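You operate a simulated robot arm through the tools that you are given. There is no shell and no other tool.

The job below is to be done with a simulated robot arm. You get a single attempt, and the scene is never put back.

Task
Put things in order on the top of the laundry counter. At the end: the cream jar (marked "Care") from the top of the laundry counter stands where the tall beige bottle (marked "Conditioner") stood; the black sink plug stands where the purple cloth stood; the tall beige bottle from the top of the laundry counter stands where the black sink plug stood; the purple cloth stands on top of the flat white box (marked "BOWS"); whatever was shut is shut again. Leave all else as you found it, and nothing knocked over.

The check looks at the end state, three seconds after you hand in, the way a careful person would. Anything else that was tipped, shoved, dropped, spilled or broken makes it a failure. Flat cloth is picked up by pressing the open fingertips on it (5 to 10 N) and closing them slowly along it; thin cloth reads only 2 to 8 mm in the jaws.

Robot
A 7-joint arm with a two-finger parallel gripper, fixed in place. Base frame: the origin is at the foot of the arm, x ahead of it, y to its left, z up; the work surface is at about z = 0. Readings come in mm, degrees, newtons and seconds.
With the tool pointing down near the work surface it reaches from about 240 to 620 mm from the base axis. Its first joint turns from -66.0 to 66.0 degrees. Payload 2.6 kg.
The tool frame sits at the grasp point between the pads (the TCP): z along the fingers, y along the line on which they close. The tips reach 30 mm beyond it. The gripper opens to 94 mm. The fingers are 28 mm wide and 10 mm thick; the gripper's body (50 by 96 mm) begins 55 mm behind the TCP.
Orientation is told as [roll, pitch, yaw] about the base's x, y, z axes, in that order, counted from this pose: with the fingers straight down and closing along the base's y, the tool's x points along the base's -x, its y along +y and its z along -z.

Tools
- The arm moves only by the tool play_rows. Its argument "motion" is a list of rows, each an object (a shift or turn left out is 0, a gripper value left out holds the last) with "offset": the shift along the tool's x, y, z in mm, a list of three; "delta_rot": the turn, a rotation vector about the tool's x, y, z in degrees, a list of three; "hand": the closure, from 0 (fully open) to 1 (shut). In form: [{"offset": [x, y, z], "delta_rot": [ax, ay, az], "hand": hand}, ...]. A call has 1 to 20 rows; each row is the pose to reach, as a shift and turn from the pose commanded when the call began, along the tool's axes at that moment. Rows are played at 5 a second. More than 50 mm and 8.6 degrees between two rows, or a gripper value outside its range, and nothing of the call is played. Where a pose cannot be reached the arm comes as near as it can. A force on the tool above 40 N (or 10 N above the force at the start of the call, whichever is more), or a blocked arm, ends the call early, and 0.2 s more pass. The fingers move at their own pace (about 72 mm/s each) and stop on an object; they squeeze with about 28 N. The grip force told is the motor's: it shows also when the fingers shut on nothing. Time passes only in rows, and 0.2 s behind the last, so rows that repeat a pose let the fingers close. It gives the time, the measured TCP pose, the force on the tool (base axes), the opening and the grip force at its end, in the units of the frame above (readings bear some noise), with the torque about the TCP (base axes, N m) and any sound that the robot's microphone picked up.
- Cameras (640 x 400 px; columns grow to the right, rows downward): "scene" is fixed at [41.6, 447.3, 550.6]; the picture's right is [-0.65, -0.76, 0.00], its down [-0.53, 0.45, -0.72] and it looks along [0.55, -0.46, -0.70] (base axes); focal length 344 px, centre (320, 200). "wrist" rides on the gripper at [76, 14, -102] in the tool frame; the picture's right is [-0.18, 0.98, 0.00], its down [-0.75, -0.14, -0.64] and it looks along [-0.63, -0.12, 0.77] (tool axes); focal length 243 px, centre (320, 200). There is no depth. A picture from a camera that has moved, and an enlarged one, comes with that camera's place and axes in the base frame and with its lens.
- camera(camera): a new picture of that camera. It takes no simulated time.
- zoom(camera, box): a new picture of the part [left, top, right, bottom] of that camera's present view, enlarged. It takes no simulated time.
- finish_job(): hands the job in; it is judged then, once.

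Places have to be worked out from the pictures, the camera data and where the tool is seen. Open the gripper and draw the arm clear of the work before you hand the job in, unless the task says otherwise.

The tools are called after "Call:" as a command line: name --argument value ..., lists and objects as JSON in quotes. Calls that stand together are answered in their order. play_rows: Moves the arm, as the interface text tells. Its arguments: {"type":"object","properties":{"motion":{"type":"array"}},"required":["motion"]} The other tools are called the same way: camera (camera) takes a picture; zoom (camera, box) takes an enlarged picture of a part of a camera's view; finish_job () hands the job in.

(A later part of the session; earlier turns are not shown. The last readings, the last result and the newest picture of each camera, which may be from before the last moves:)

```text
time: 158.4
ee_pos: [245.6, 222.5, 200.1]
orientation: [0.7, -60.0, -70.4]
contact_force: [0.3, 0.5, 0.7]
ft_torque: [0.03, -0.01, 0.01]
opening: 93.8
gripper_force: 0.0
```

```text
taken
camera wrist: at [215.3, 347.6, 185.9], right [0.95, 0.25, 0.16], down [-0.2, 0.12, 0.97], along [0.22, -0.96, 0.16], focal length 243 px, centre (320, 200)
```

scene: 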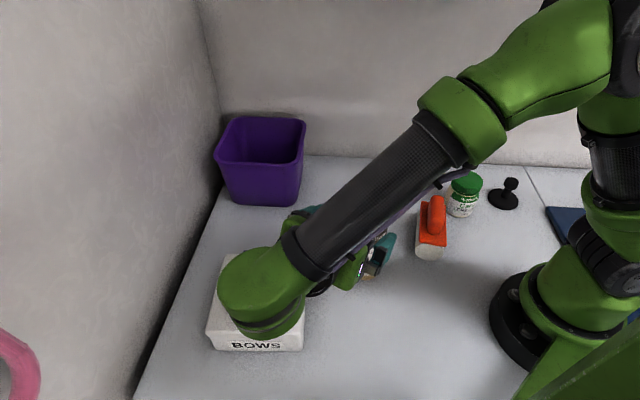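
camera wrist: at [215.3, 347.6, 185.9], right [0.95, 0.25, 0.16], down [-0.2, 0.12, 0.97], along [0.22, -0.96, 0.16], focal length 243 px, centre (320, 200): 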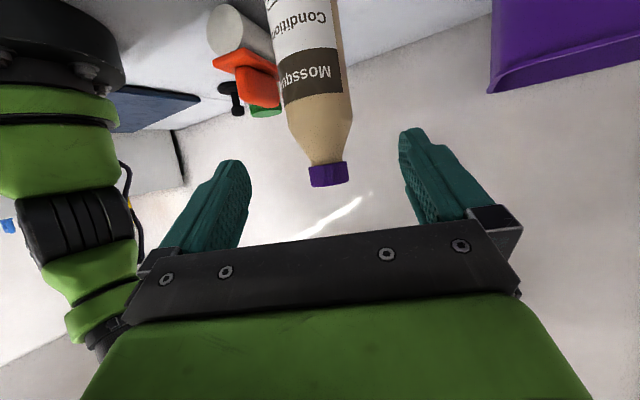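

Reached, and the bottle is centred ahead between the fingers. I'll go down to the pre-grasp point, then check.

Call:
play_rows --motion '[{"offset": [8, -0.2, 7.3]}, {"offset": [16.1, -0.4, 14.7]}, {"offset": [24.2, -0.5, 22]}, {"offset": [32.2, -0.7, 29.4]}, {"offset": [32.2, -0.7, 29.4]}]'

Call:
camera --camera "wrist"

Call:
camera --camera "scene"

```text
time: 159.6
ee_pos: [249.6, 215.8, 155.5]
orientation: [0.4, -59.8, -70.5]
contact_force: [-0.3, 0.8, 0.2]
ft_torque: [0.0, 0.06, -0.04]
opening: 94.0
gripper_force: 0.1
```

```text
taken
camera wrist: at [218.8, 338.9, 141.7], right [0.95, 0.25, 0.16], down [-0.2, 0.12, 0.97], along [0.22, -0.96, 0.16], focal length 243 px, centre (320, 200)
```

wrist: 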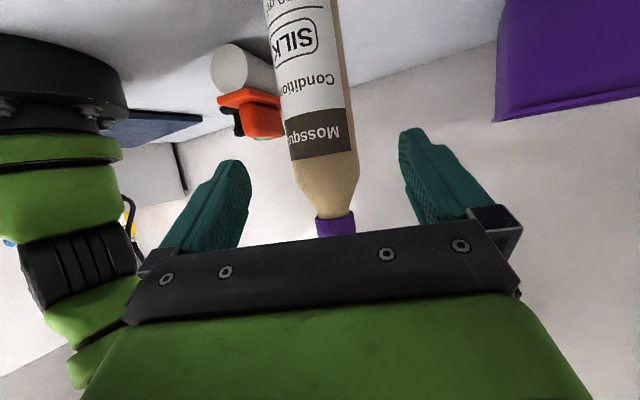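

```text
taken
```

scene: 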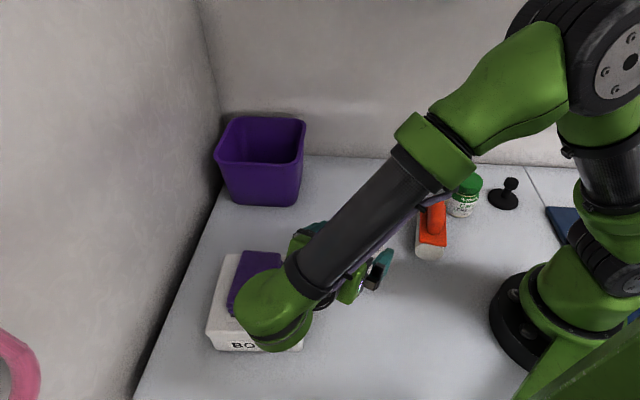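

Nicely centred. I'll advance 85 mm along the tool axis to bring the bottle between the pads.

Call:
play_rows --motion '[{"offset": [0, -0.5, 12]}, {"offset": [0, -1, 24]}, {"offset": [0, -1.5, 36]}, {"offset": [0, -2, 48]}, {"offset": [0, -2, 60]}, {"offset": [0, -2, 72]}, {"offset": [0, -2, 84]}, {"offset": [0, -2, 84]}]'

Call:
camera --camera "wrist"

Call:
zoom --camera "scene" --box '[260, 140, 500, 290]'

```text
time: 161.4
ee_pos: [271.9, 145.2, 114.4]
orientation: [0.5, -60.0, -70.5]
contact_force: [-0.5, 0.7, -0.4]
ft_torque: [0.01, 0.03, 0.01]
opening: 94.0
gripper_force: 0.1
```

```text
taken
camera wrist: at [241.7, 268.8, 100.3], right [0.95, 0.25, 0.16], down [-0.2, 0.12, 0.97], along [0.22, -0.96, 0.16], focal length 243 px, centre (320, 200)
```

wrist: 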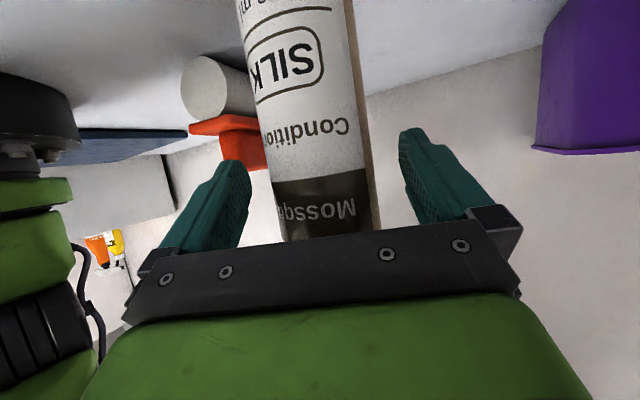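

```text
2.67 times, centred on (380, 215) of scene
camera zoom: at [41.6, 447.3, 550.6], right [-0.65, -0.76, 0.0], down [-0.53, 0.45, -0.72], along [0.55, -0.46, -0.7], focal length 916 px, centre (160, 160)
```

zoom: 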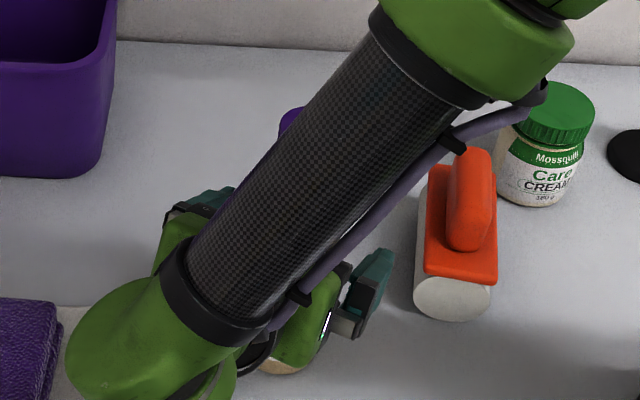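

The bottle body is between the pads. I'll close slowly and hold.

Call:
play_rows --motion '[{"hand": 0.15}, {"hand": 0.25}, {"hand": 0.3}, {"hand": 0.34}, {"hand": 0.38}, {"hand": 0.42}, {"hand": 0.5}, {"hand": 0.7}, {"hand": 1}, {"hand": 1}, {"hand": 1}, {"hand": 1}]'

Call:
camera --camera "wrist"

```text
time: 164.0
ee_pos: [272.1, 146.1, 114.7]
orientation: [0.5, -59.9, -70.3]
contact_force: [1.1, 0.5, 2.1]
ft_torque: [0.01, 0.02, 0.01]
opening: 58.8
gripper_force: 28.1
```

```text
taken
camera wrist: at [241.7, 269.1, 100.5], right [0.95, 0.25, 0.16], down [-0.2, 0.12, 0.97], along [0.22, -0.96, 0.16], focal length 243 px, centre (320, 200)
```

wrist: 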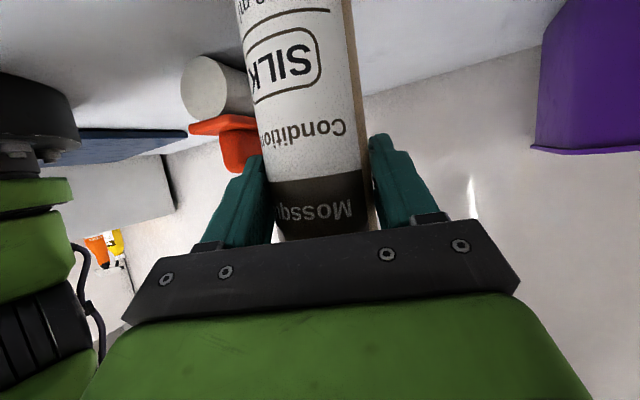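

Firm side grip at 58.8 mm, near the bottle's middle. I'll lift 18 mm gently.

Call:
play_rows --motion '[{"offset": [-0.9, 0, -0.5], "hand": 1}, {"offset": [-2.6, 0, -1.5]}, {"offset": [-5.2, 0, -3]}, {"offset": [-8.7, 0, -5]}, {"offset": [-12.1, 0, -7]}, {"offset": [-15.6, 0, -9]}, {"offset": [-15.6, 0, -9]}]'

Call:
camera --camera "wrist"

Call:
camera --camera "scene"

```text
time: 165.6
ee_pos: [272.5, 147.4, 132.7]
orientation: [0.5, -60.0, -70.4]
contact_force: [-0.8, -0.5, -3.1]
ft_torque: [0.01, 0.0, 0.01]
opening: 58.6
gripper_force: 27.8
```

```text
taken
camera wrist: at [242.0, 270.0, 117.9], right [0.95, 0.25, 0.16], down [-0.2, 0.12, 0.97], along [0.22, -0.96, 0.16], focal length 243 px, centre (320, 200)
```

wrist: 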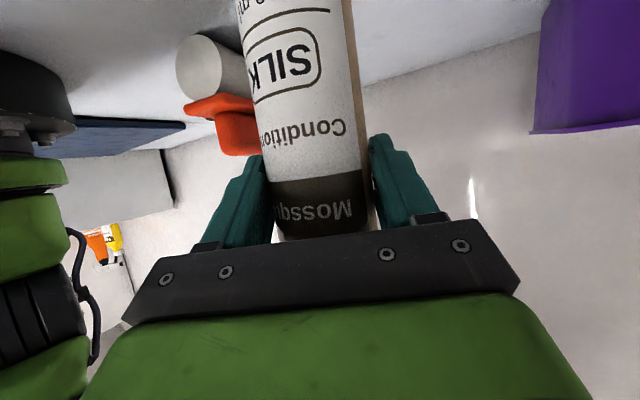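

```text
taken
```

scene: 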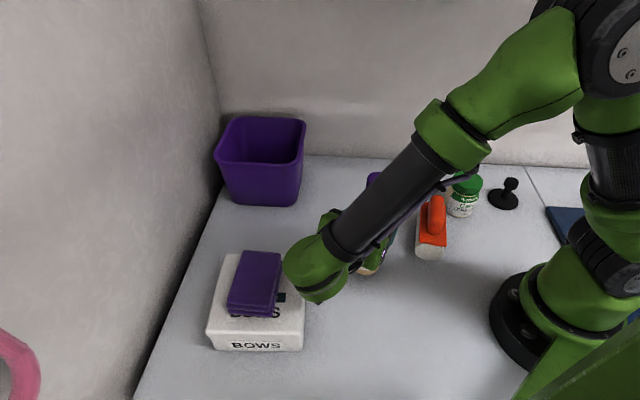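

Held steady (about 3 N weight). I'll move outward first along the corridor to (380, 110) while turning the heading to −85°, so the elbow drops well below the handle level.

Call:
play_rows --motion '[{"offset": [-1.8, 4.5, 3.1], "delta_rot": [0.6, 0, 0.4], "hand": 1}, {"offset": [-6, 15.3, 10.5], "delta_rot": [2.1, 0, 1.2]}, {"offset": [-11.3, 28.6, 19.6], "delta_rot": [4, 0, 2.3]}, {"offset": [-16.9, 43, 29.4], "delta_rot": [6, 0, 3.5]}, {"offset": [-22.6, 57.3, 39.2], "delta_rot": [8.1, -0.1, 4.7]}, {"offset": [-28.2, 71.6, 49], "delta_rot": [10.1, -0.1, 5.8]}, {"offset": [-32.8, 83.2, 56.9], "delta_rot": [11.7, -0.1, 6.8]}, {"offset": [-35.3, 89.5, 61.2], "delta_rot": [12.6, -0.1, 7.3]}, {"offset": [-35.3, 89.5, 61.2], "delta_rot": [12.6, -0.1, 7.3]}]'

Call:
camera --camera "scene"

Call:
zoom --camera "scene" --box '[0, 0, 640, 20]'

Call:
camera --camera "wrist"

```text
time: 167.6
ee_pos: [380.0, 109.6, 133.6]
orientation: [0.4, -60.0, -84.8]
contact_force: [0.4, 0.9, -3.5]
ft_torque: [0.01, 0.0, 0.02]
opening: 58.7
gripper_force: 28.1
```

```text
taken
```

scene: 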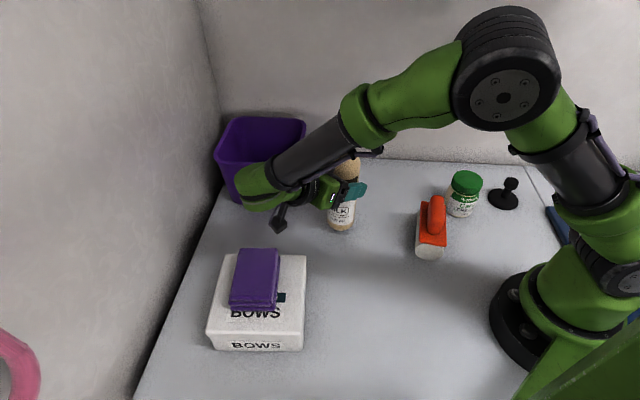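

```text
1.00 times, centred on (320, 10) of scene (not enlarged: the box is as wide or as high as the picture)
camera zoom: at [41.6, 447.3, 550.6], right [-0.65, -0.76, 0.0], down [-0.53, 0.45, -0.72], along [0.55, -0.46, -0.7], focal length 344 px, centre (320, 390)
```

zoom: 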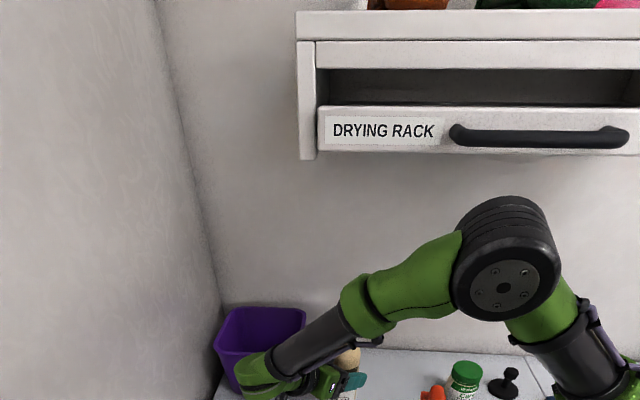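

```text
taken
camera wrist: at [382.4, 236.9, 118.8], right [0.99, 0.0, 0.16], down [-0.16, 0.16, 0.97], along [-0.03, -0.99, 0.16], focal length 243 px, centre (320, 200)
```

wrist: 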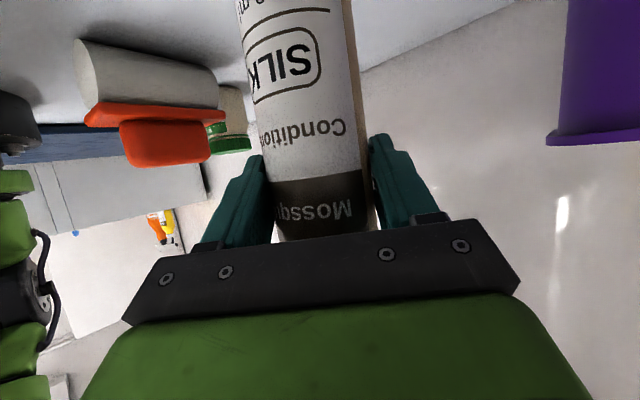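

The bottle is steady. The cloth on the box looks slightly different, so I'll zoom in to check.

Call:
zoom --camera "scene" --box '[180, 240, 440, 400]'

```text
2.46 times, centred on (310, 320) of scene
camera zoom: at [41.6, 447.3, 550.6], right [-0.65, -0.76, 0.0], down [-0.53, 0.45, -0.72], along [0.55, -0.46, -0.7], focal length 846 px, centre (345, -95)
```

zoom: 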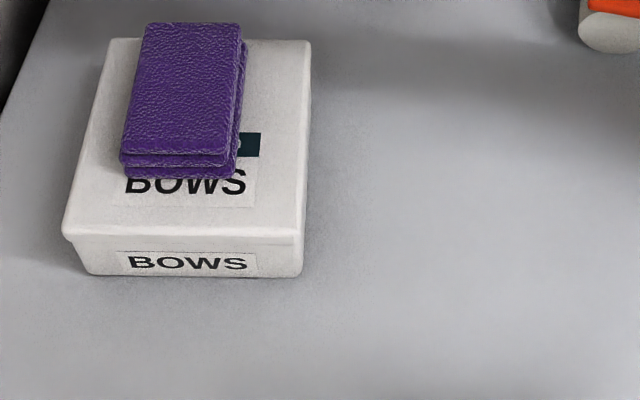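

The cloth was brushed by a few millimetres (I compute about 5 mm) but is still fully on the box, with all edges inside. I'll keep well clear of it from here. The elbow is safely away from the handle, so I'll continue to the plug's old spot.

Call:
play_rows --motion '[{"offset": [-2, 3, 3.5], "delta_rot": [0.2, 0, 0.1], "hand": 1}, {"offset": [-7, 10.2, 12.1], "delta_rot": [0.7, 0, 0.4]}, {"offset": [-13.5, 19.6, 23.3], "delta_rot": [1.4, 0, 0.8]}, {"offset": [-20.2, 29.3, 35], "delta_rot": [2.1, 0, 1.2]}, {"offset": [-26.9, 39.1, 46.6], "delta_rot": [2.8, 0, 1.6]}, {"offset": [-34.3, 37.7, 59.4], "delta_rot": [2.8, 0, 1.6]}, {"offset": [-41.6, 36.4, 72.1], "delta_rot": [2.8, 0, 1.6]}, {"offset": [-46.5, 35.5, 80.6], "delta_rot": [2.8, 0, 1.6]}, {"offset": [-49, 35, 84.9], "delta_rot": [2.8, 0, 1.6]}, {"offset": [-49, 35, 84.9], "delta_rot": [2.8, 0, 1.6]}]'

Call:
camera --camera "scene"

Call:
camera --camera "wrist"

Call:
zoom --camera "scene" --box '[0, 0, 640, 20]'

```text
time: 169.8
ee_pos: [423.0, 15.6, 133.1]
orientation: [0.6, -59.9, -88.2]
contact_force: [-0.4, -0.1, -2.7]
ft_torque: [0.03, 0.0, -0.01]
opening: 58.7
gripper_force: 28.0
```

```text
taken
```

scene: 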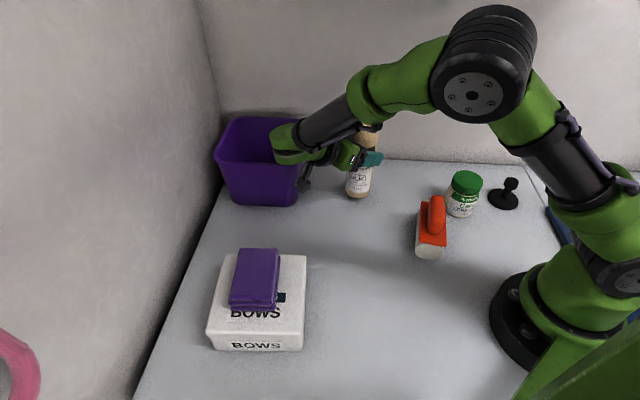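

```text
taken
camera wrist: at [434.0, 142.6, 118.3], right [0.99, -0.05, 0.16], down [-0.15, 0.17, 0.97], along [-0.08, -0.98, 0.16], focal length 243 px, centre (320, 200)
```

wrist: 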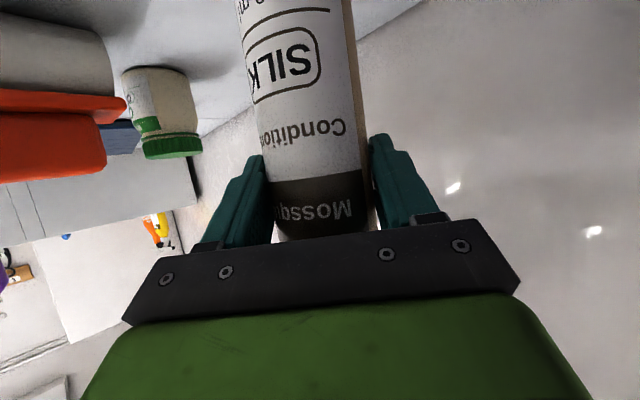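

```text
1.00 times, centred on (320, 10) of scene (not enlarged: the box is as wide or as high as the picture)
camera zoom: at [41.6, 447.3, 550.6], right [-0.65, -0.76, 0.0], down [-0.53, 0.45, -0.72], along [0.55, -0.46, -0.7], focal length 344 px, centre (320, 390)
```

zoom: 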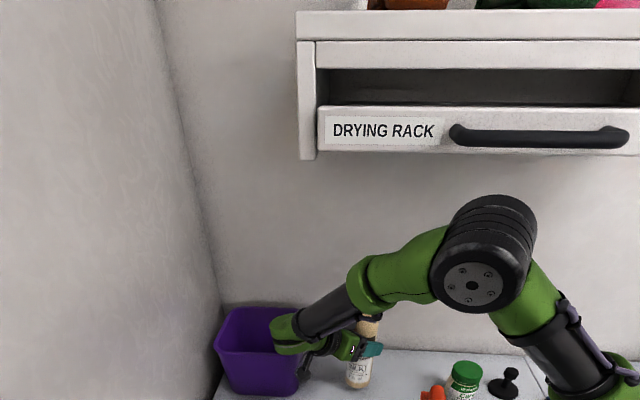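

The bottle is over its new spot at (423, 9). I'll lower 15 mm, then feel for contact.

Call:
play_rows --motion '[{"offset": [2.6, 0.6, 1.5], "hand": 1}, {"offset": [6, 0.6, 3.5]}, {"offset": [9.5, 0.6, 5.5]}, {"offset": [13, 0.6, 7.5]}, {"offset": [13, 0.6, 7.5]}]'

```text
time: 171.0
ee_pos: [425.3, 16.5, 118.8]
orientation: [0.5, -59.9, -88.2]
contact_force: [0.5, 0.5, -3.1]
ft_torque: [0.02, 0.0, 0.04]
opening: 58.9
gripper_force: 28.1
```

Call:
play_rows --motion '[{"offset": [0.9, 0, 0.5]}, {"offset": [1.7, 0, 1]}, {"offset": [2.2, 0, 1.3]}, {"offset": [2.2, 0, 1.3]}]'

```text
time: 172.0
ee_pos: [425.6, 16.1, 116.5]
orientation: [0.4, -60.0, -88.1]
contact_force: [-0.5, 0.3, -3.3]
ft_torque: [0.03, 0.01, 0.01]
opening: 58.5
gripper_force: 28.1
```

Still hanging; half-millimetre steps now.

Call:
play_rows --motion '[{"offset": [0.4, 0, 0.25]}, {"offset": [0.9, 0, 0.5]}, {"offset": [0.9, 0, 0.5]}]'

```text
time: 172.8
ee_pos: [425.5, 16.0, 114.9]
orientation: [0.6, -59.9, -88.3]
contact_force: [0.0, 1.9, 10.6]
ft_torque: [0.14, 0.28, -0.03]
opening: 58.7
gripper_force: 27.4
```

Contact (10.6 N). I'll ease a touch and open slowly.

Call:
play_rows --motion '[{"offset": [-0.2, 0, -0.1], "hand": 1}, {"offset": [-0.2, 0, -0.1], "hand": 0.36}, {"offset": [-0.2, 0, -0.1], "hand": 0.33}, {"offset": [-0.2, 0, -0.1], "hand": 0.28}, {"offset": [-0.2, 0, -0.1], "hand": 0.2}, {"offset": [-0.2, 0, -0.1], "hand": 0.1}, {"offset": [-0.2, 0, -0.1], "hand": 0}, {"offset": [-0.2, 0, -0.1], "hand": 0}]'

Call:
camera --camera "wrist"

Call:
zoom --camera "scene" --box '[280, 120, 440, 220]'

```text
time: 174.6
ee_pos: [426.2, 16.8, 115.2]
orientation: [0.5, -59.9, -88.1]
contact_force: [0.3, -0.5, 0.0]
ft_torque: [-0.01, -0.02, 0.0]
opening: 94.1
gripper_force: 0.1
```

```text
taken
camera wrist: at [434.3, 143.5, 99.9], right [0.99, -0.05, 0.16], down [-0.15, 0.17, 0.97], along [-0.08, -0.98, 0.16], focal length 243 px, centre (320, 200)
```

wrist: 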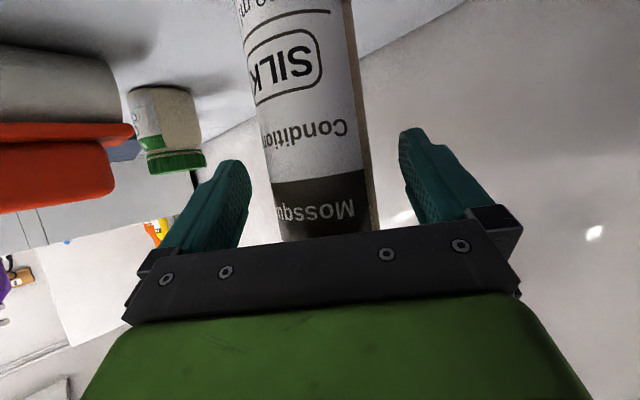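

```text
4.00 times, centred on (360, 170) of scene
camera zoom: at [41.6, 447.3, 550.6], right [-0.65, -0.76, 0.0], down [-0.53, 0.45, -0.72], along [0.55, -0.46, -0.7], focal length 1374 px, centre (160, 320)
```

zoom: 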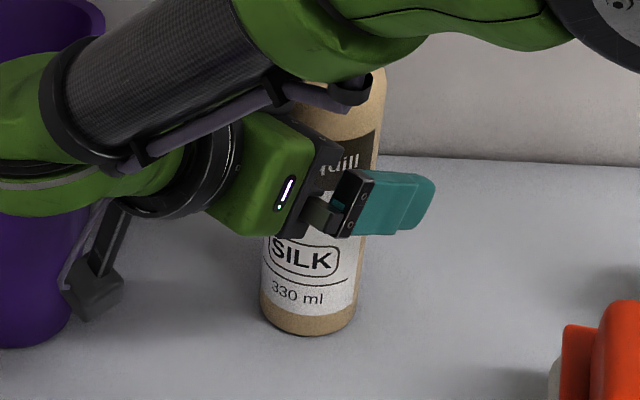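

The bottle stands free. I'll back straight out along the tool axis.

Call:
play_rows --motion '[{"offset": [0, 0, -8], "hand": 0}, {"offset": [0, 0, -20]}, {"offset": [0, 0, -33]}, {"offset": [0, 0, -46]}, {"offset": [0, 0, -60]}, {"offset": [0, 0, -75]}, {"offset": [0, 0, -90]}, {"offset": [0, 0, -90]}]'

Call:
camera --camera "scene"

Call:
camera --camera "wrist"

```text
time: 176.4
ee_pos: [422.9, 95.0, 160.6]
orientation: [0.5, -59.8, -88.1]
contact_force: [0.6, 0.6, 0.0]
ft_torque: [0.0, 0.01, -0.02]
opening: 94.2
gripper_force: 0.0
```

```text
taken
```

scene: 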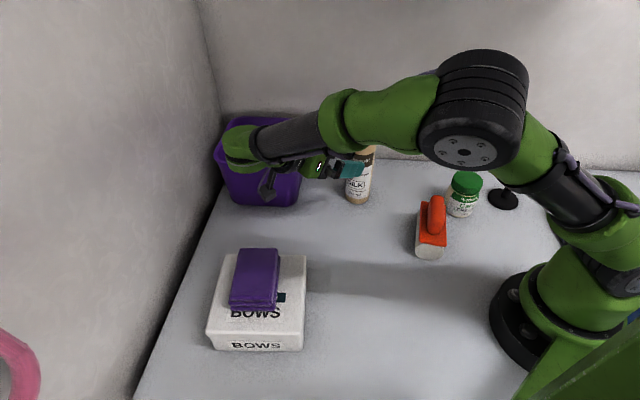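

```text
taken
camera wrist: at [432.5, 220.9, 145.5], right [0.99, -0.05, 0.16], down [-0.15, 0.17, 0.97], along [-0.08, -0.98, 0.16], focal length 243 px, centre (320, 200)
```

wrist: 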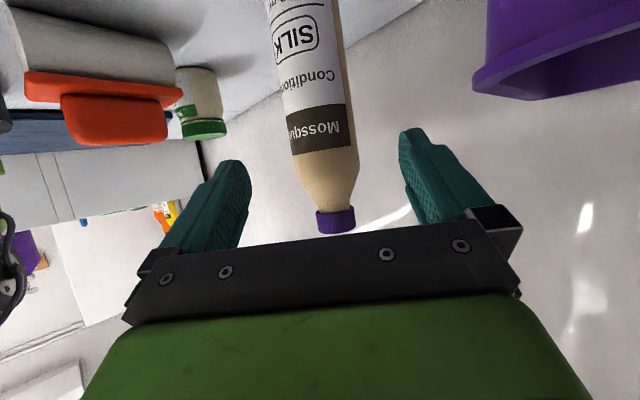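

The bottle stands well in the plug's old place. Now the jar. I'll withdraw to (330, 150, 200) and return to the small outward lean, keeping high above the box.

Call:
play_rows --motion '[{"offset": [-0.5, -9.1, -7], "delta_rot": [-2.1, 4.1, -2.6]}, {"offset": [-1, -18.2, -14], "delta_rot": [-4.3, 8.1, -5.3]}, {"offset": [-1.5, -27.2, -21], "delta_rot": [-6.4, 12.2, -7.9]}, {"offset": [-2, -36.3, -28], "delta_rot": [-8.5, 16.2, -10.5]}, {"offset": [-2.5, -45.4, -35], "delta_rot": [-10.7, 20.3, -13.2]}, {"offset": [-2.9, -54.5, -42], "delta_rot": [-12.8, 24.4, -15.8]}, {"offset": [-3.4, -63.6, -49], "delta_rot": [-14.9, 28.4, -18.4]}, {"offset": [-3.9, -72.6, -56], "delta_rot": [-17, 32.5, -21]}, {"offset": [-4.4, -81.7, -63], "delta_rot": [-19.2, 36.5, -23.7]}, {"offset": [-4.9, -90.8, -70], "delta_rot": [-21.3, 40.6, -26.3]}, {"offset": [-4.9, -90.8, -70], "delta_rot": [-21.3, 40.6, -26.3]}]'

Call:
camera --camera "scene"

Call:
zoom --camera "scene" --box '[620, 0, 640, 400]'

```text
time: 178.8
ee_pos: [330.1, 148.7, 198.5]
orientation: [0.3, -18.1, -54.6]
contact_force: [0.6, 0.1, -0.3]
ft_torque: [0.0, -0.01, -0.02]
opening: 94.2
gripper_force: 0.0
```

```text
taken
```

scene: 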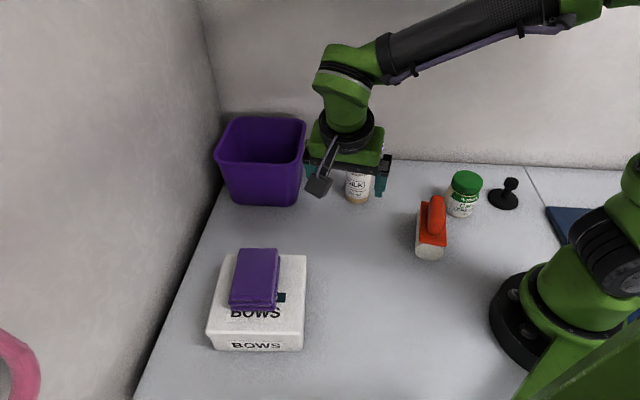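

```text
1.00 times, centred on (630, 200) of scene (not enlarged: the box is as wide or as high as the picture)
camera zoom: at [41.5, 447.3, 550.6], right [-0.65, -0.76, 0.0], down [-0.53, 0.45, -0.72], along [0.55, -0.46, -0.7], focal length 344 px, centre (10, 200)
```

zoom: 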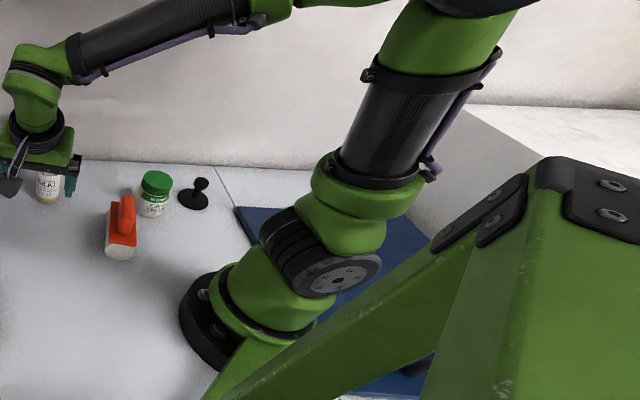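

All stands well. I'll return along the close-in route towards the jar.

Call:
play_rows --motion '[{"offset": [-8.4, -20.8, 7.4], "hand": 0}, {"offset": [-16.8, -41.6, 14.7]}, {"offset": [-25.1, -62.3, 22.1]}, {"offset": [-33.5, -83.1, 29.4]}, {"offset": [-41.9, -103.9, 36.8]}, {"offset": [-59.3, -114.6, 45.9]}, {"offset": [-76.7, -125.3, 55]}, {"offset": [-94.1, -136, 64.2]}, {"offset": [-111.5, -146.7, 73.3]}, {"offset": [-111.5, -146.7, 73.3]}]'

Call:
zoom --camera "wrist" --box '[0, 0, 640, 100]'

Call:
zoom --camera "scene" --box '[0, 0, 640, 20]'

```text
time: 181.0
ee_pos: [285.1, -40.5, 164.8]
orientation: [0.2, -18.2, -54.7]
contact_force: [0.3, 0.1, 0.1]
ft_torque: [0.0, -0.02, -0.02]
opening: 94.0
gripper_force: 0.0
```

```text
1.00 times, centred on (320, 50) of wrist (not enlarged: the box is as wide or as high as the picture)
camera zoom: at [235.7, 51.7, 237.0], right [0.9, 0.43, 0.06], down [0.18, -0.5, 0.85], along [0.39, -0.75, -0.53], focal length 243 px, centre (320, 350)
```

zoom: 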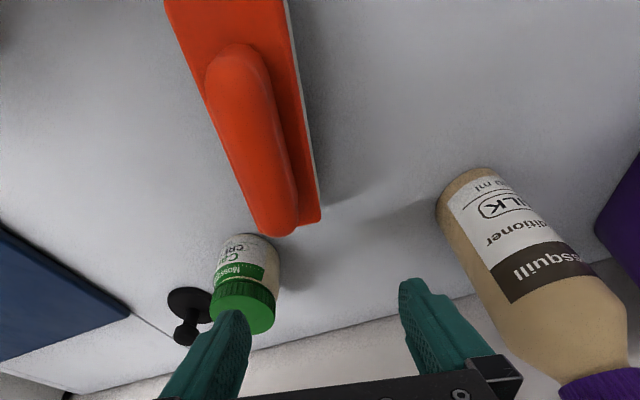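

```text
1.00 times, centred on (320, 10) of scene (not enlarged: the box is as wide or as high as the picture)
camera zoom: at [41.6, 447.3, 550.6], right [-0.65, -0.76, 0.0], down [-0.53, 0.45, -0.72], along [0.55, -0.46, -0.7], focal length 344 px, centre (320, 390)
```

zoom: 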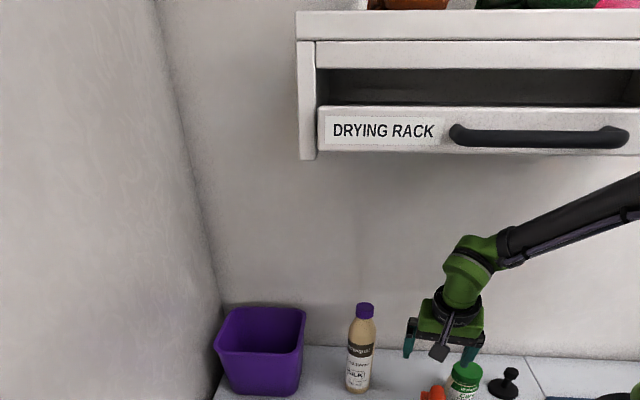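

Now I'll hover above the jar to measure it precisely.

Call:
play_rows --motion '[{"offset": [-6.6, -15.8, 5.3], "delta_rot": [0.3, 1.2, 1]}, {"offset": [-13.2, -31.6, 10.5], "delta_rot": [0.7, 2.5, 2]}, {"offset": [-19.8, -47.3, 15.8], "delta_rot": [1, 3.7, 3]}, {"offset": [-26.4, -63.1, 21], "delta_rot": [1.3, 5, 4]}, {"offset": [-33, -78.9, 26.3], "delta_rot": [1.7, 6.2, 5]}, {"offset": [-33, -78.9, 26.3], "delta_rot": [1.7, 6.2, 5]}]'

Call:
zoom --camera "wrist" --box '[0, 0, 640, 100]'

Call:
camera --camera "wrist"

Call:
zoom --camera "scene" --box '[400, 110, 560, 230]'

```text
time: 182.4
ee_pos: [240.6, -118.3, 148.8]
orientation: [-0.2, -12.0, -60.0]
contact_force: [0.7, -0.1, 0.5]
ft_torque: [0.03, -0.03, 0.0]
opening: 93.8
gripper_force: 0.1
```

```text
1.00 times, centred on (320, 50) of wrist (not enlarged: the box is as wide or as high as the picture)
camera zoom: at [205.5, -28.8, 233.1], right [0.94, 0.34, 0.04], down [0.18, -0.59, 0.79], along [0.29, -0.73, -0.62], focal length 243 px, centre (320, 350)
```

zoom: 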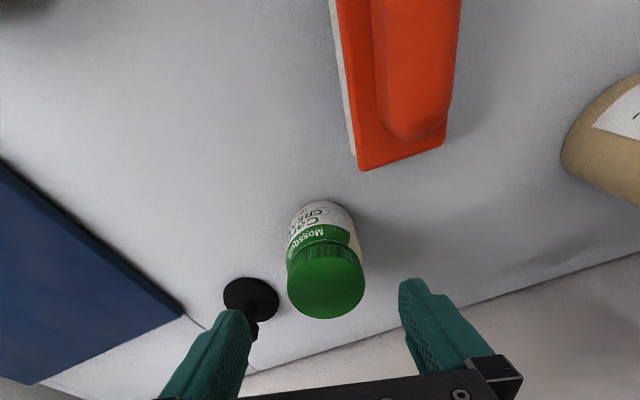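

```text
taken
camera wrist: at [205.5, -28.8, 233.1], right [0.94, 0.34, 0.04], down [0.18, -0.59, 0.79], along [0.29, -0.73, -0.62], focal length 243 px, centre (320, 200)
```

wrist: 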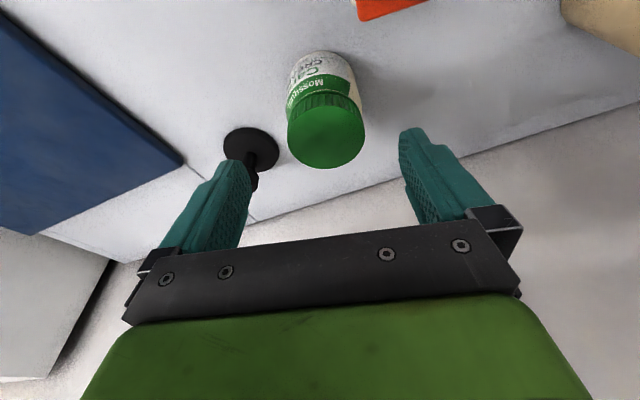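

```text
3.33 times, centred on (480, 170) of scene
camera zoom: at [41.6, 447.3, 550.6], right [-0.65, -0.76, 0.0], down [-0.53, 0.45, -0.72], along [0.55, -0.46, -0.7], focal length 1145 px, centre (-213, 300)
```

zoom: 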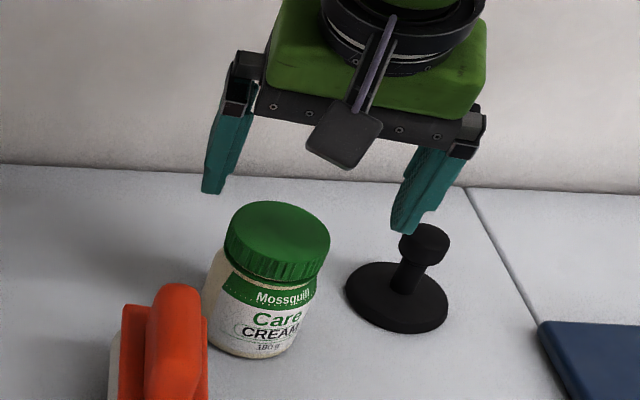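

The jar's lid centre is at about (254, −131), top near z 82. I'll align and descend along the tool axis so the fingers straddle the lid.

Call:
play_rows --motion '[{"offset": [1, 2.6, 0.2]}, {"offset": [2, 5.1, 0.4]}, {"offset": [2, 5.1, 16]}, {"offset": [2, 5.1, 32]}, {"offset": [2, 5.1, 40]}, {"offset": [2, 5.1, 40]}]'

Call:
camera --camera "wrist"

Call:
zoom --camera "scene" --box '[400, 110, 560, 230]'

```text
time: 183.8
ee_pos: [249.7, -120.0, 110.7]
orientation: [-0.2, -12.1, -59.8]
contact_force: [0.5, 0.2, -0.1]
ft_torque: [-0.02, -0.01, 0.02]
opening: 94.1
gripper_force: 0.0
```

```text
taken
camera wrist: at [213.6, -31.3, 192.8], right [0.94, 0.34, 0.04], down [0.18, -0.59, 0.79], along [0.29, -0.73, -0.62], focal length 243 px, centre (320, 200)
```

wrist: 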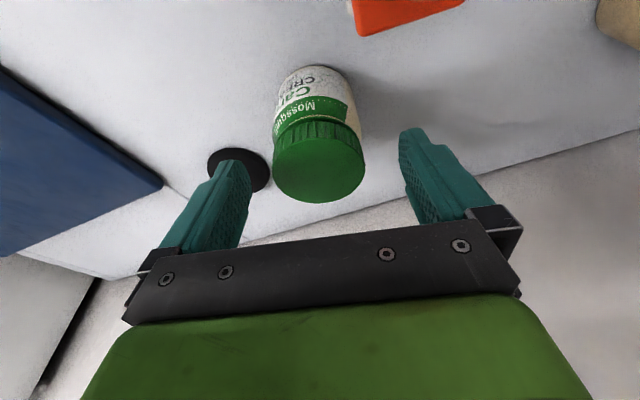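

```text
3.33 times, centred on (480, 170) of scene
camera zoom: at [41.6, 447.3, 550.6], right [-0.65, -0.76, 0.0], down [-0.53, 0.45, -0.72], along [0.55, -0.46, -0.7], focal length 1145 px, centre (-213, 300)
```

zoom: 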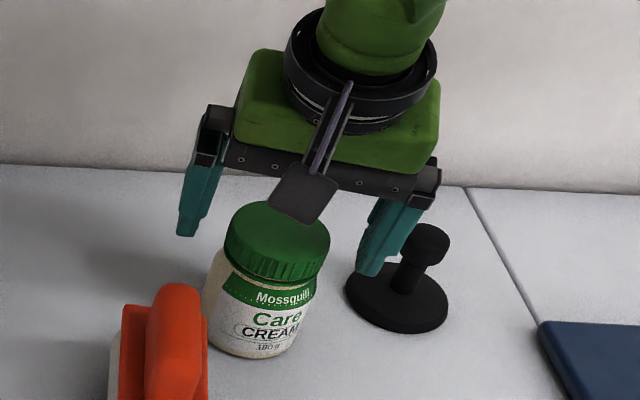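

Alignment is good (about 2 mm off). I'll continue down to the grasp height.

Call:
play_rows --motion '[{"offset": [0, -1, 12]}, {"offset": [0, -2, 24]}, {"offset": [0, -2, 36]}, {"offset": [0, -2, 47]}, {"offset": [0, -2, 57]}, {"offset": [0, -2, 57]}]'

Call:
camera --camera "wrist"

Call:
zoom --camera "scene" --box '[400, 110, 560, 230]'

```text
time: 185.2
ee_pos: [253.8, -133.3, 54.3]
orientation: [-0.2, -12.2, -59.9]
contact_force: [-0.5, 0.4, 0.0]
ft_torque: [0.0, 0.0, -0.03]
opening: 94.0
gripper_force: 0.1
```

```text
taken
camera wrist: at [218.1, -44.7, 136.8], right [0.94, 0.34, 0.04], down [0.18, -0.59, 0.79], along [0.29, -0.73, -0.62], focal length 243 px, centre (320, 200)
```

wrist: 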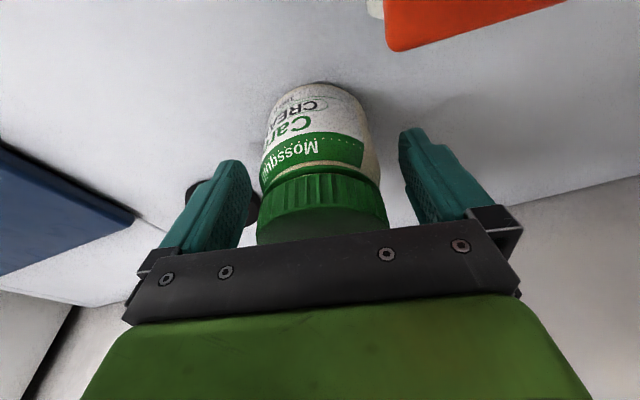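

```text
3.33 times, centred on (480, 170) of scene
camera zoom: at [41.6, 447.3, 550.6], right [-0.65, -0.76, 0.0], down [-0.53, 0.45, -0.72], along [0.55, -0.46, -0.7], focal length 1145 px, centre (-213, 300)
```

zoom: 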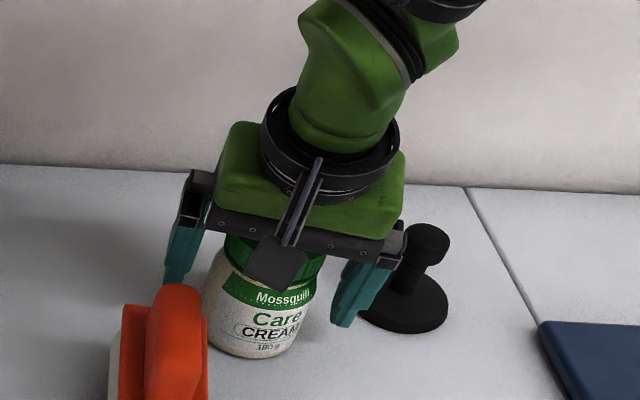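

The jar is centred between the fingers. I'll close slowly and hold.

Call:
play_rows --motion '[{"hand": 0.12}, {"hand": 0.2}, {"hand": 0.25}, {"hand": 0.29}, {"hand": 0.33}, {"hand": 0.37}, {"hand": 0.45}, {"hand": 0.6}, {"hand": 1}, {"hand": 1}, {"hand": 1}, {"hand": 1}, {"hand": 1}]'

Call:
camera --camera "wrist"

```text
time: 188.0
ee_pos: [254.5, -133.9, 52.5]
orientation: [-0.2, -12.2, -59.9]
contact_force: [0.5, 1.6, 2.3]
ft_torque: [0.05, -0.03, -0.03]
opening: 63.2
gripper_force: 28.1
```

```text
taken
camera wrist: at [218.2, -44.6, 137.0], right [0.94, 0.34, 0.04], down [0.18, -0.59, 0.79], along [0.29, -0.73, -0.62], focal length 243 px, centre (320, 200)
```

wrist: 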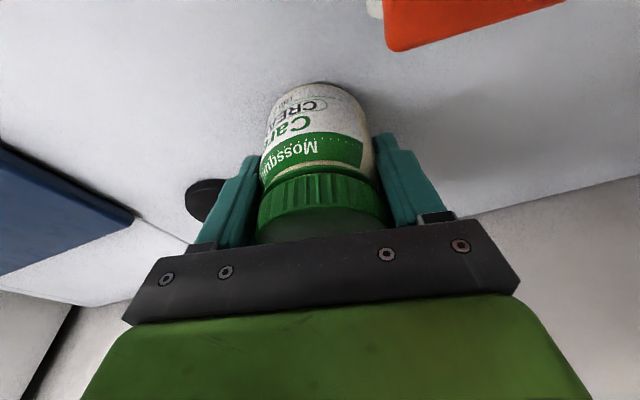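

Gripped at 63 mm on the lid. I'll lift slowly at first.

Call:
play_rows --motion '[{"offset": [-0.2, 0, -1], "hand": 1}, {"offset": [-0.6, 0, -2.9]}, {"offset": [-1.2, 0, -5.9]}, {"offset": [-2.1, 0, -9.8]}, {"offset": [-3.1, 0, -14.7]}, {"offset": [-4.2, 0, -19.6]}, {"offset": [-4.2, 0, -19.6]}]'

Call:
camera --camera "wrist"

Call:
zoom --camera "scene" --box '[400, 110, 560, 230]'

```text
time: 189.6
ee_pos: [253.6, -133.3, 74.5]
orientation: [-0.2, -12.1, -59.9]
contact_force: [-0.8, 0.0, -2.2]
ft_torque: [-0.04, -0.03, -0.03]
opening: 63.5
gripper_force: 28.5
```

```text
taken
camera wrist: at [218.2, -43.7, 158.3], right [0.94, 0.34, 0.04], down [0.18, -0.59, 0.79], along [0.29, -0.73, -0.62], focal length 243 px, centre (320, 200)
```

wrist: 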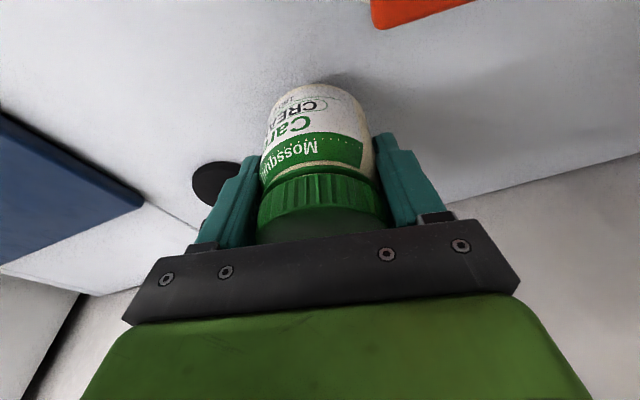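

```text
3.33 times, centred on (480, 170) of scene
camera zoom: at [41.6, 447.3, 550.6], right [-0.65, -0.76, 0.0], down [-0.53, 0.45, -0.72], along [0.55, -0.46, -0.7], focal length 1145 px, centre (-213, 300)
```

zoom: 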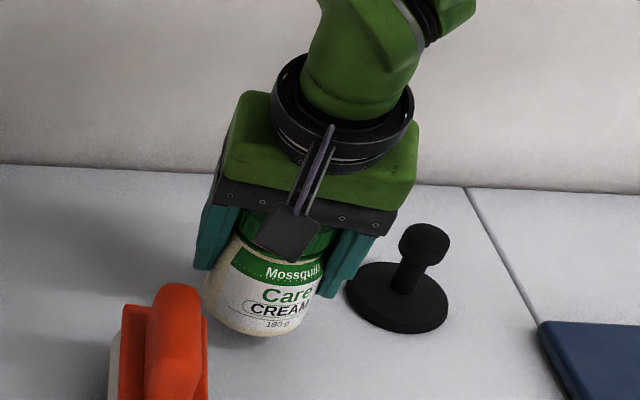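

The jar is held upright. I'll continue up to z ≈ 165.

Call:
play_rows --motion '[{"offset": [-1.5, 0, -6.8], "hand": 1}, {"offset": [-3.3, 0, -15.6]}, {"offset": [-5.4, 0, -25.4]}, {"offset": [-7.5, 0, -35.2]}, {"offset": [-9.6, 0, -45]}, {"offset": [-11.7, 0, -54.8]}, {"offset": [-13.7, 0, -64.5]}, {"offset": [-15.8, 0, -74.3]}, {"offset": [-17.7, 0, -83.1]}, {"offset": [-18.7, 0, -88]}, {"offset": [-18.7, 0, -88]}]'

Call:
camera --camera "scene"

Call:
zoom --camera "scene" --box '[0, 0, 640, 20]'

```text
time: 192.0
ee_pos: [254.6, -133.2, 163.0]
orientation: [-0.2, -12.0, -59.9]
contact_force: [-0.9, 0.0, -2.9]
ft_torque: [0.02, -0.01, 0.02]
opening: 63.6
gripper_force: 28.0
```

```text
taken
```

scene: 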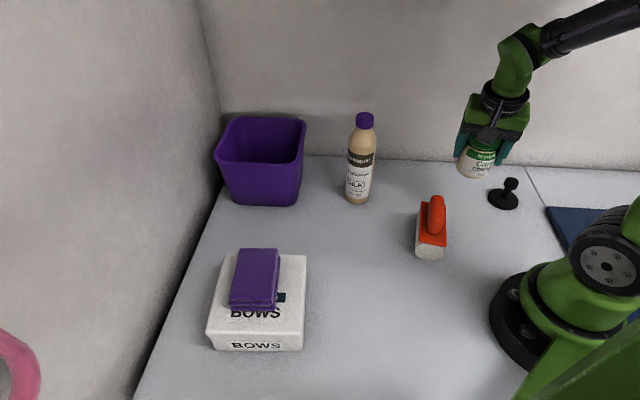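

```text
1.00 times, centred on (320, 10) of scene (not enlarged: the box is as wide or as high as the picture)
camera zoom: at [41.6, 447.3, 550.6], right [-0.65, -0.76, 0.0], down [-0.53, 0.45, -0.72], along [0.55, -0.46, -0.7], focal length 344 px, centre (320, 390)
```

zoom: 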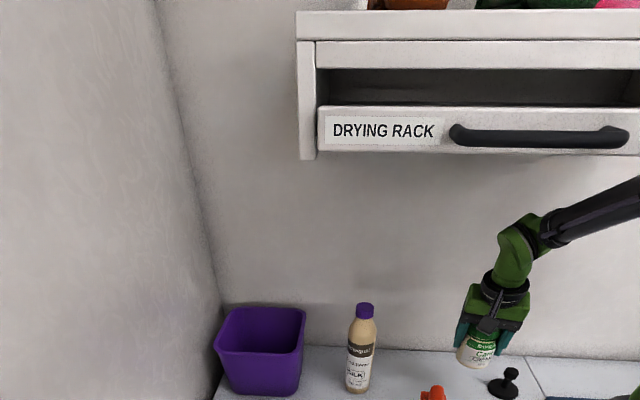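

Now I'll carry the jar left along the close-in route.

Call:
play_rows --motion '[{"offset": [8, 8.1, -2.3], "hand": 1}, {"offset": [20, 20.3, -5.7]}, {"offset": [32.5, 32.9, -9.3]}, {"offset": [45, 45.6, -12.9]}, {"offset": [57, 57.7, -16.4]}, {"offset": [69, 69.9, -19.8]}, {"offset": [85.1, 76.3, -24]}, {"offset": [101.2, 82.7, -28.3]}, {"offset": [117.4, 89, -32.5]}, {"offset": [133.5, 95.4, -36.8]}, {"offset": [149.6, 101.8, -41]}, {"offset": [149.6, 101.8, -41]}]'

Call:
camera --camera "scene"

```text
time: 194.6
ee_pos: [264.5, 53.7, 172.9]
orientation: [-0.1, -12.1, -59.9]
contact_force: [0.0, 0.3, -2.7]
ft_torque: [-0.01, 0.0, 0.0]
opening: 63.2
gripper_force: 28.5
```

```text
taken
```

scene: 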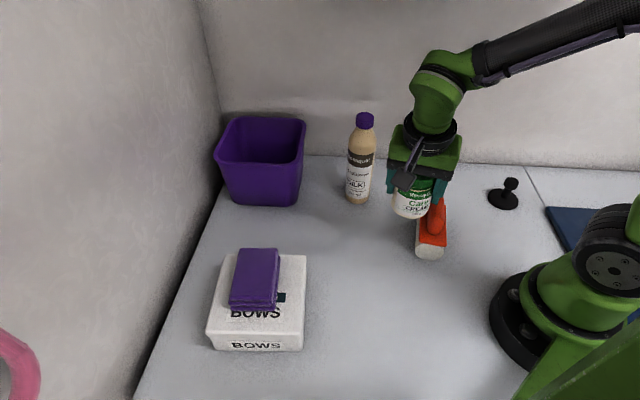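

Smooth. I'll continue toward the bottle's old spot.

Call:
play_rows --motion '[{"offset": [14, 4.4, -3.5], "hand": 1}, {"offset": [31, 9.9, -7.7]}, {"offset": [48.6, 15.4, -12.1]}, {"offset": [66.2, 21, -16.5]}, {"offset": [83.7, 26.6, -20.8]}, {"offset": [102.6, 25.1, -24.8]}, {"offset": [121.5, 23.6, -28.8]}, {"offset": [140.5, 22, -32.9]}, {"offset": [159.4, 20.5, -36.9]}, {"offset": [178.3, 19, -40.9]}, {"offset": [178.3, 19, -40.9]}]'

Call:
camera --camera "scene"

```text
time: 197.0
ee_pos: [190.0, 219.7, 174.0]
orientation: [-0.2, -12.2, -59.8]
contact_force: [0.2, -0.4, -1.5]
ft_torque: [0.0, -0.01, 0.03]
opening: 63.3
gripper_force: 28.3
```

```text
taken
```

scene: 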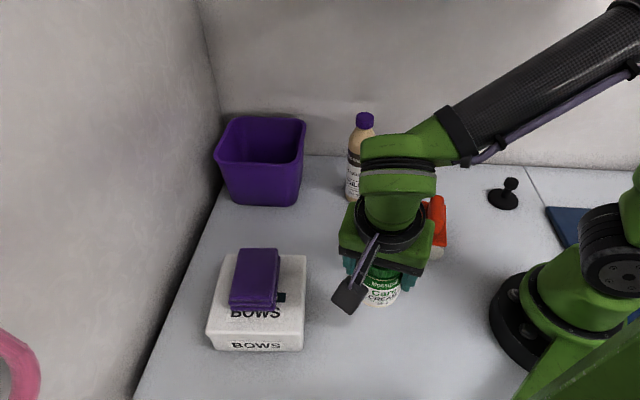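

Now to directly above the bottle's old spot.

Call:
play_rows --motion '[{"offset": [9.7, -4.4, -2.1], "hand": 1}, {"offset": [22, -10, -4.7]}, {"offset": [32, -14.6, -6.8]}, {"offset": [38.9, -17.7, -8.3]}, {"offset": [38.9, -17.7, -8.3]}]'

Call:
camera --camera "wrist"

Call:
camera --camera "scene"

```text
time: 198.2
ee_pos: [153.6, 245.4, 175.4]
orientation: [-0.2, -12.0, -59.9]
contact_force: [-0.6, -0.8, -2.5]
ft_torque: [0.03, 0.02, -0.02]
opening: 63.0
gripper_force: 27.9
```

```text
taken
camera wrist: at [117.9, 334.4, 259.2], right [0.94, 0.34, 0.04], down [0.18, -0.59, 0.79], along [0.29, -0.73, -0.62], focal length 243 px, centre (320, 200)
```

wrist: 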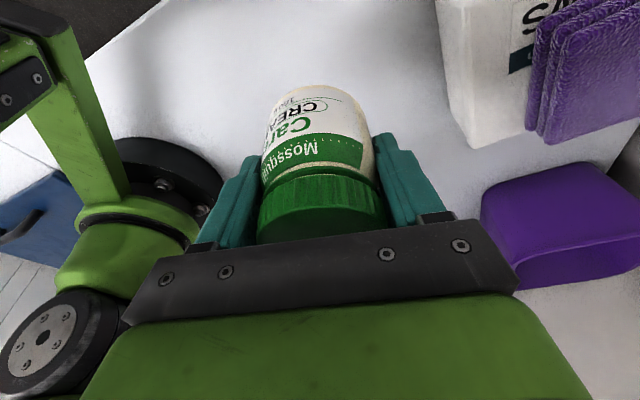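

```text
taken
```

scene: 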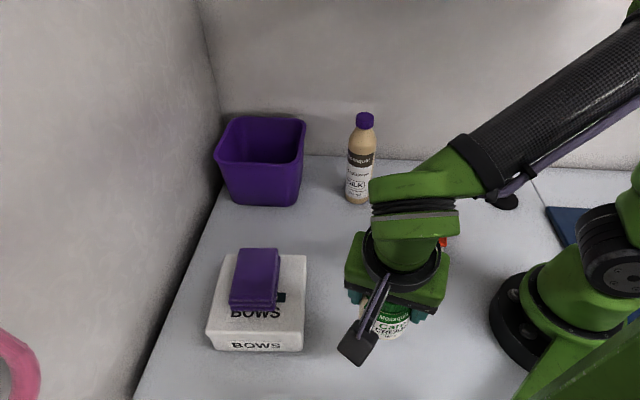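

I'll lower vertically to about 6 mm above the counter.

Call:
play_rows --motion '[{"offset": [2, 0.5, 9.8], "hand": 1}, {"offset": [5, 1, 23.5]}, {"offset": [8, 1, 38.1]}, {"offset": [11.2, 1, 52.8]}, {"offset": [14.3, 1, 67.5]}, {"offset": [17.4, 1, 82.2]}, {"offset": [20.3, 1, 95.8]}, {"offset": [22.4, 1, 105.6]}, {"offset": [23.9, 1, 112.5]}, {"offset": [23.9, 1, 112.5]}]'

Call:
zoom --camera "scene" --box '[260, 240, 460, 400]'

Call:
camera --camera "wrist"

```text
time: 200.4
ee_pos: [153.9, 243.4, 60.3]
orientation: [-0.2, -12.1, -59.9]
contact_force: [-0.6, -0.5, -2.7]
ft_torque: [0.02, -0.02, 0.0]
opening: 63.2
gripper_force: 28.2
```

```text
2.50 times, centred on (360, 320) of scene
camera zoom: at [41.6, 447.3, 550.6], right [-0.65, -0.76, 0.0], down [-0.53, 0.45, -0.72], along [0.55, -0.46, -0.7], focal length 859 px, centre (220, -100)
```

zoom: 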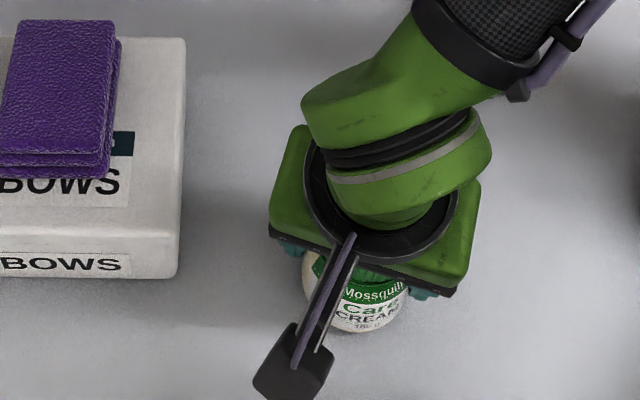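

```text
taken
camera wrist: at [118.5, 334.1, 144.0], right [0.94, 0.34, 0.04], down [0.18, -0.59, 0.79], along [0.29, -0.73, -0.62], focal length 243 px, centre (320, 200)
```

wrist: 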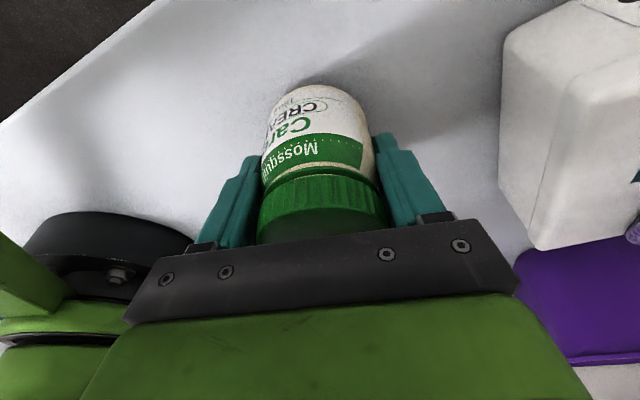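

I'll lower in small steps to contact.

Call:
play_rows --motion '[{"offset": [0.4, 0, 2]}, {"offset": [0.8, 0, 3.9]}, {"offset": [1, 0, 4.9]}, {"offset": [1, 0, 4.9]}]'

```text
time: 201.4
ee_pos: [154.6, 244.4, 55.4]
orientation: [-0.3, -12.1, -60.0]
contact_force: [-0.5, -0.2, -1.1]
ft_torque: [-0.02, 0.01, 0.0]
opening: 63.4
gripper_force: 27.8
```

Call:
play_rows --motion '[{"offset": [0.1, 0, 0.6]}, {"offset": [0.2, 0, 1]}, {"offset": [0.2, 0, 1]}]'

```text
time: 202.2
ee_pos: [154.6, 243.3, 54.7]
orientation: [-0.2, -12.0, -59.9]
contact_force: [-0.5, 0.1, -1.8]
ft_torque: [0.01, -0.02, -0.01]
opening: 63.1
gripper_force: 28.5
```

Still hanging slightly; another millimetre in half steps.

Call:
play_rows --motion '[{"offset": [0.1, 0, 0.5]}, {"offset": [0.1, 0, 0.5]}, {"offset": [0.2, 0, 1]}, {"offset": [0.2, 0, 1]}]'

```text
time: 203.2
ee_pos: [155.4, 244.8, 53.5]
orientation: [-0.1, -12.0, -59.9]
contact_force: [0.1, 0.4, 0.9]
ft_torque: [-0.04, -0.08, 0.01]
opening: 63.0
gripper_force: 27.7
```

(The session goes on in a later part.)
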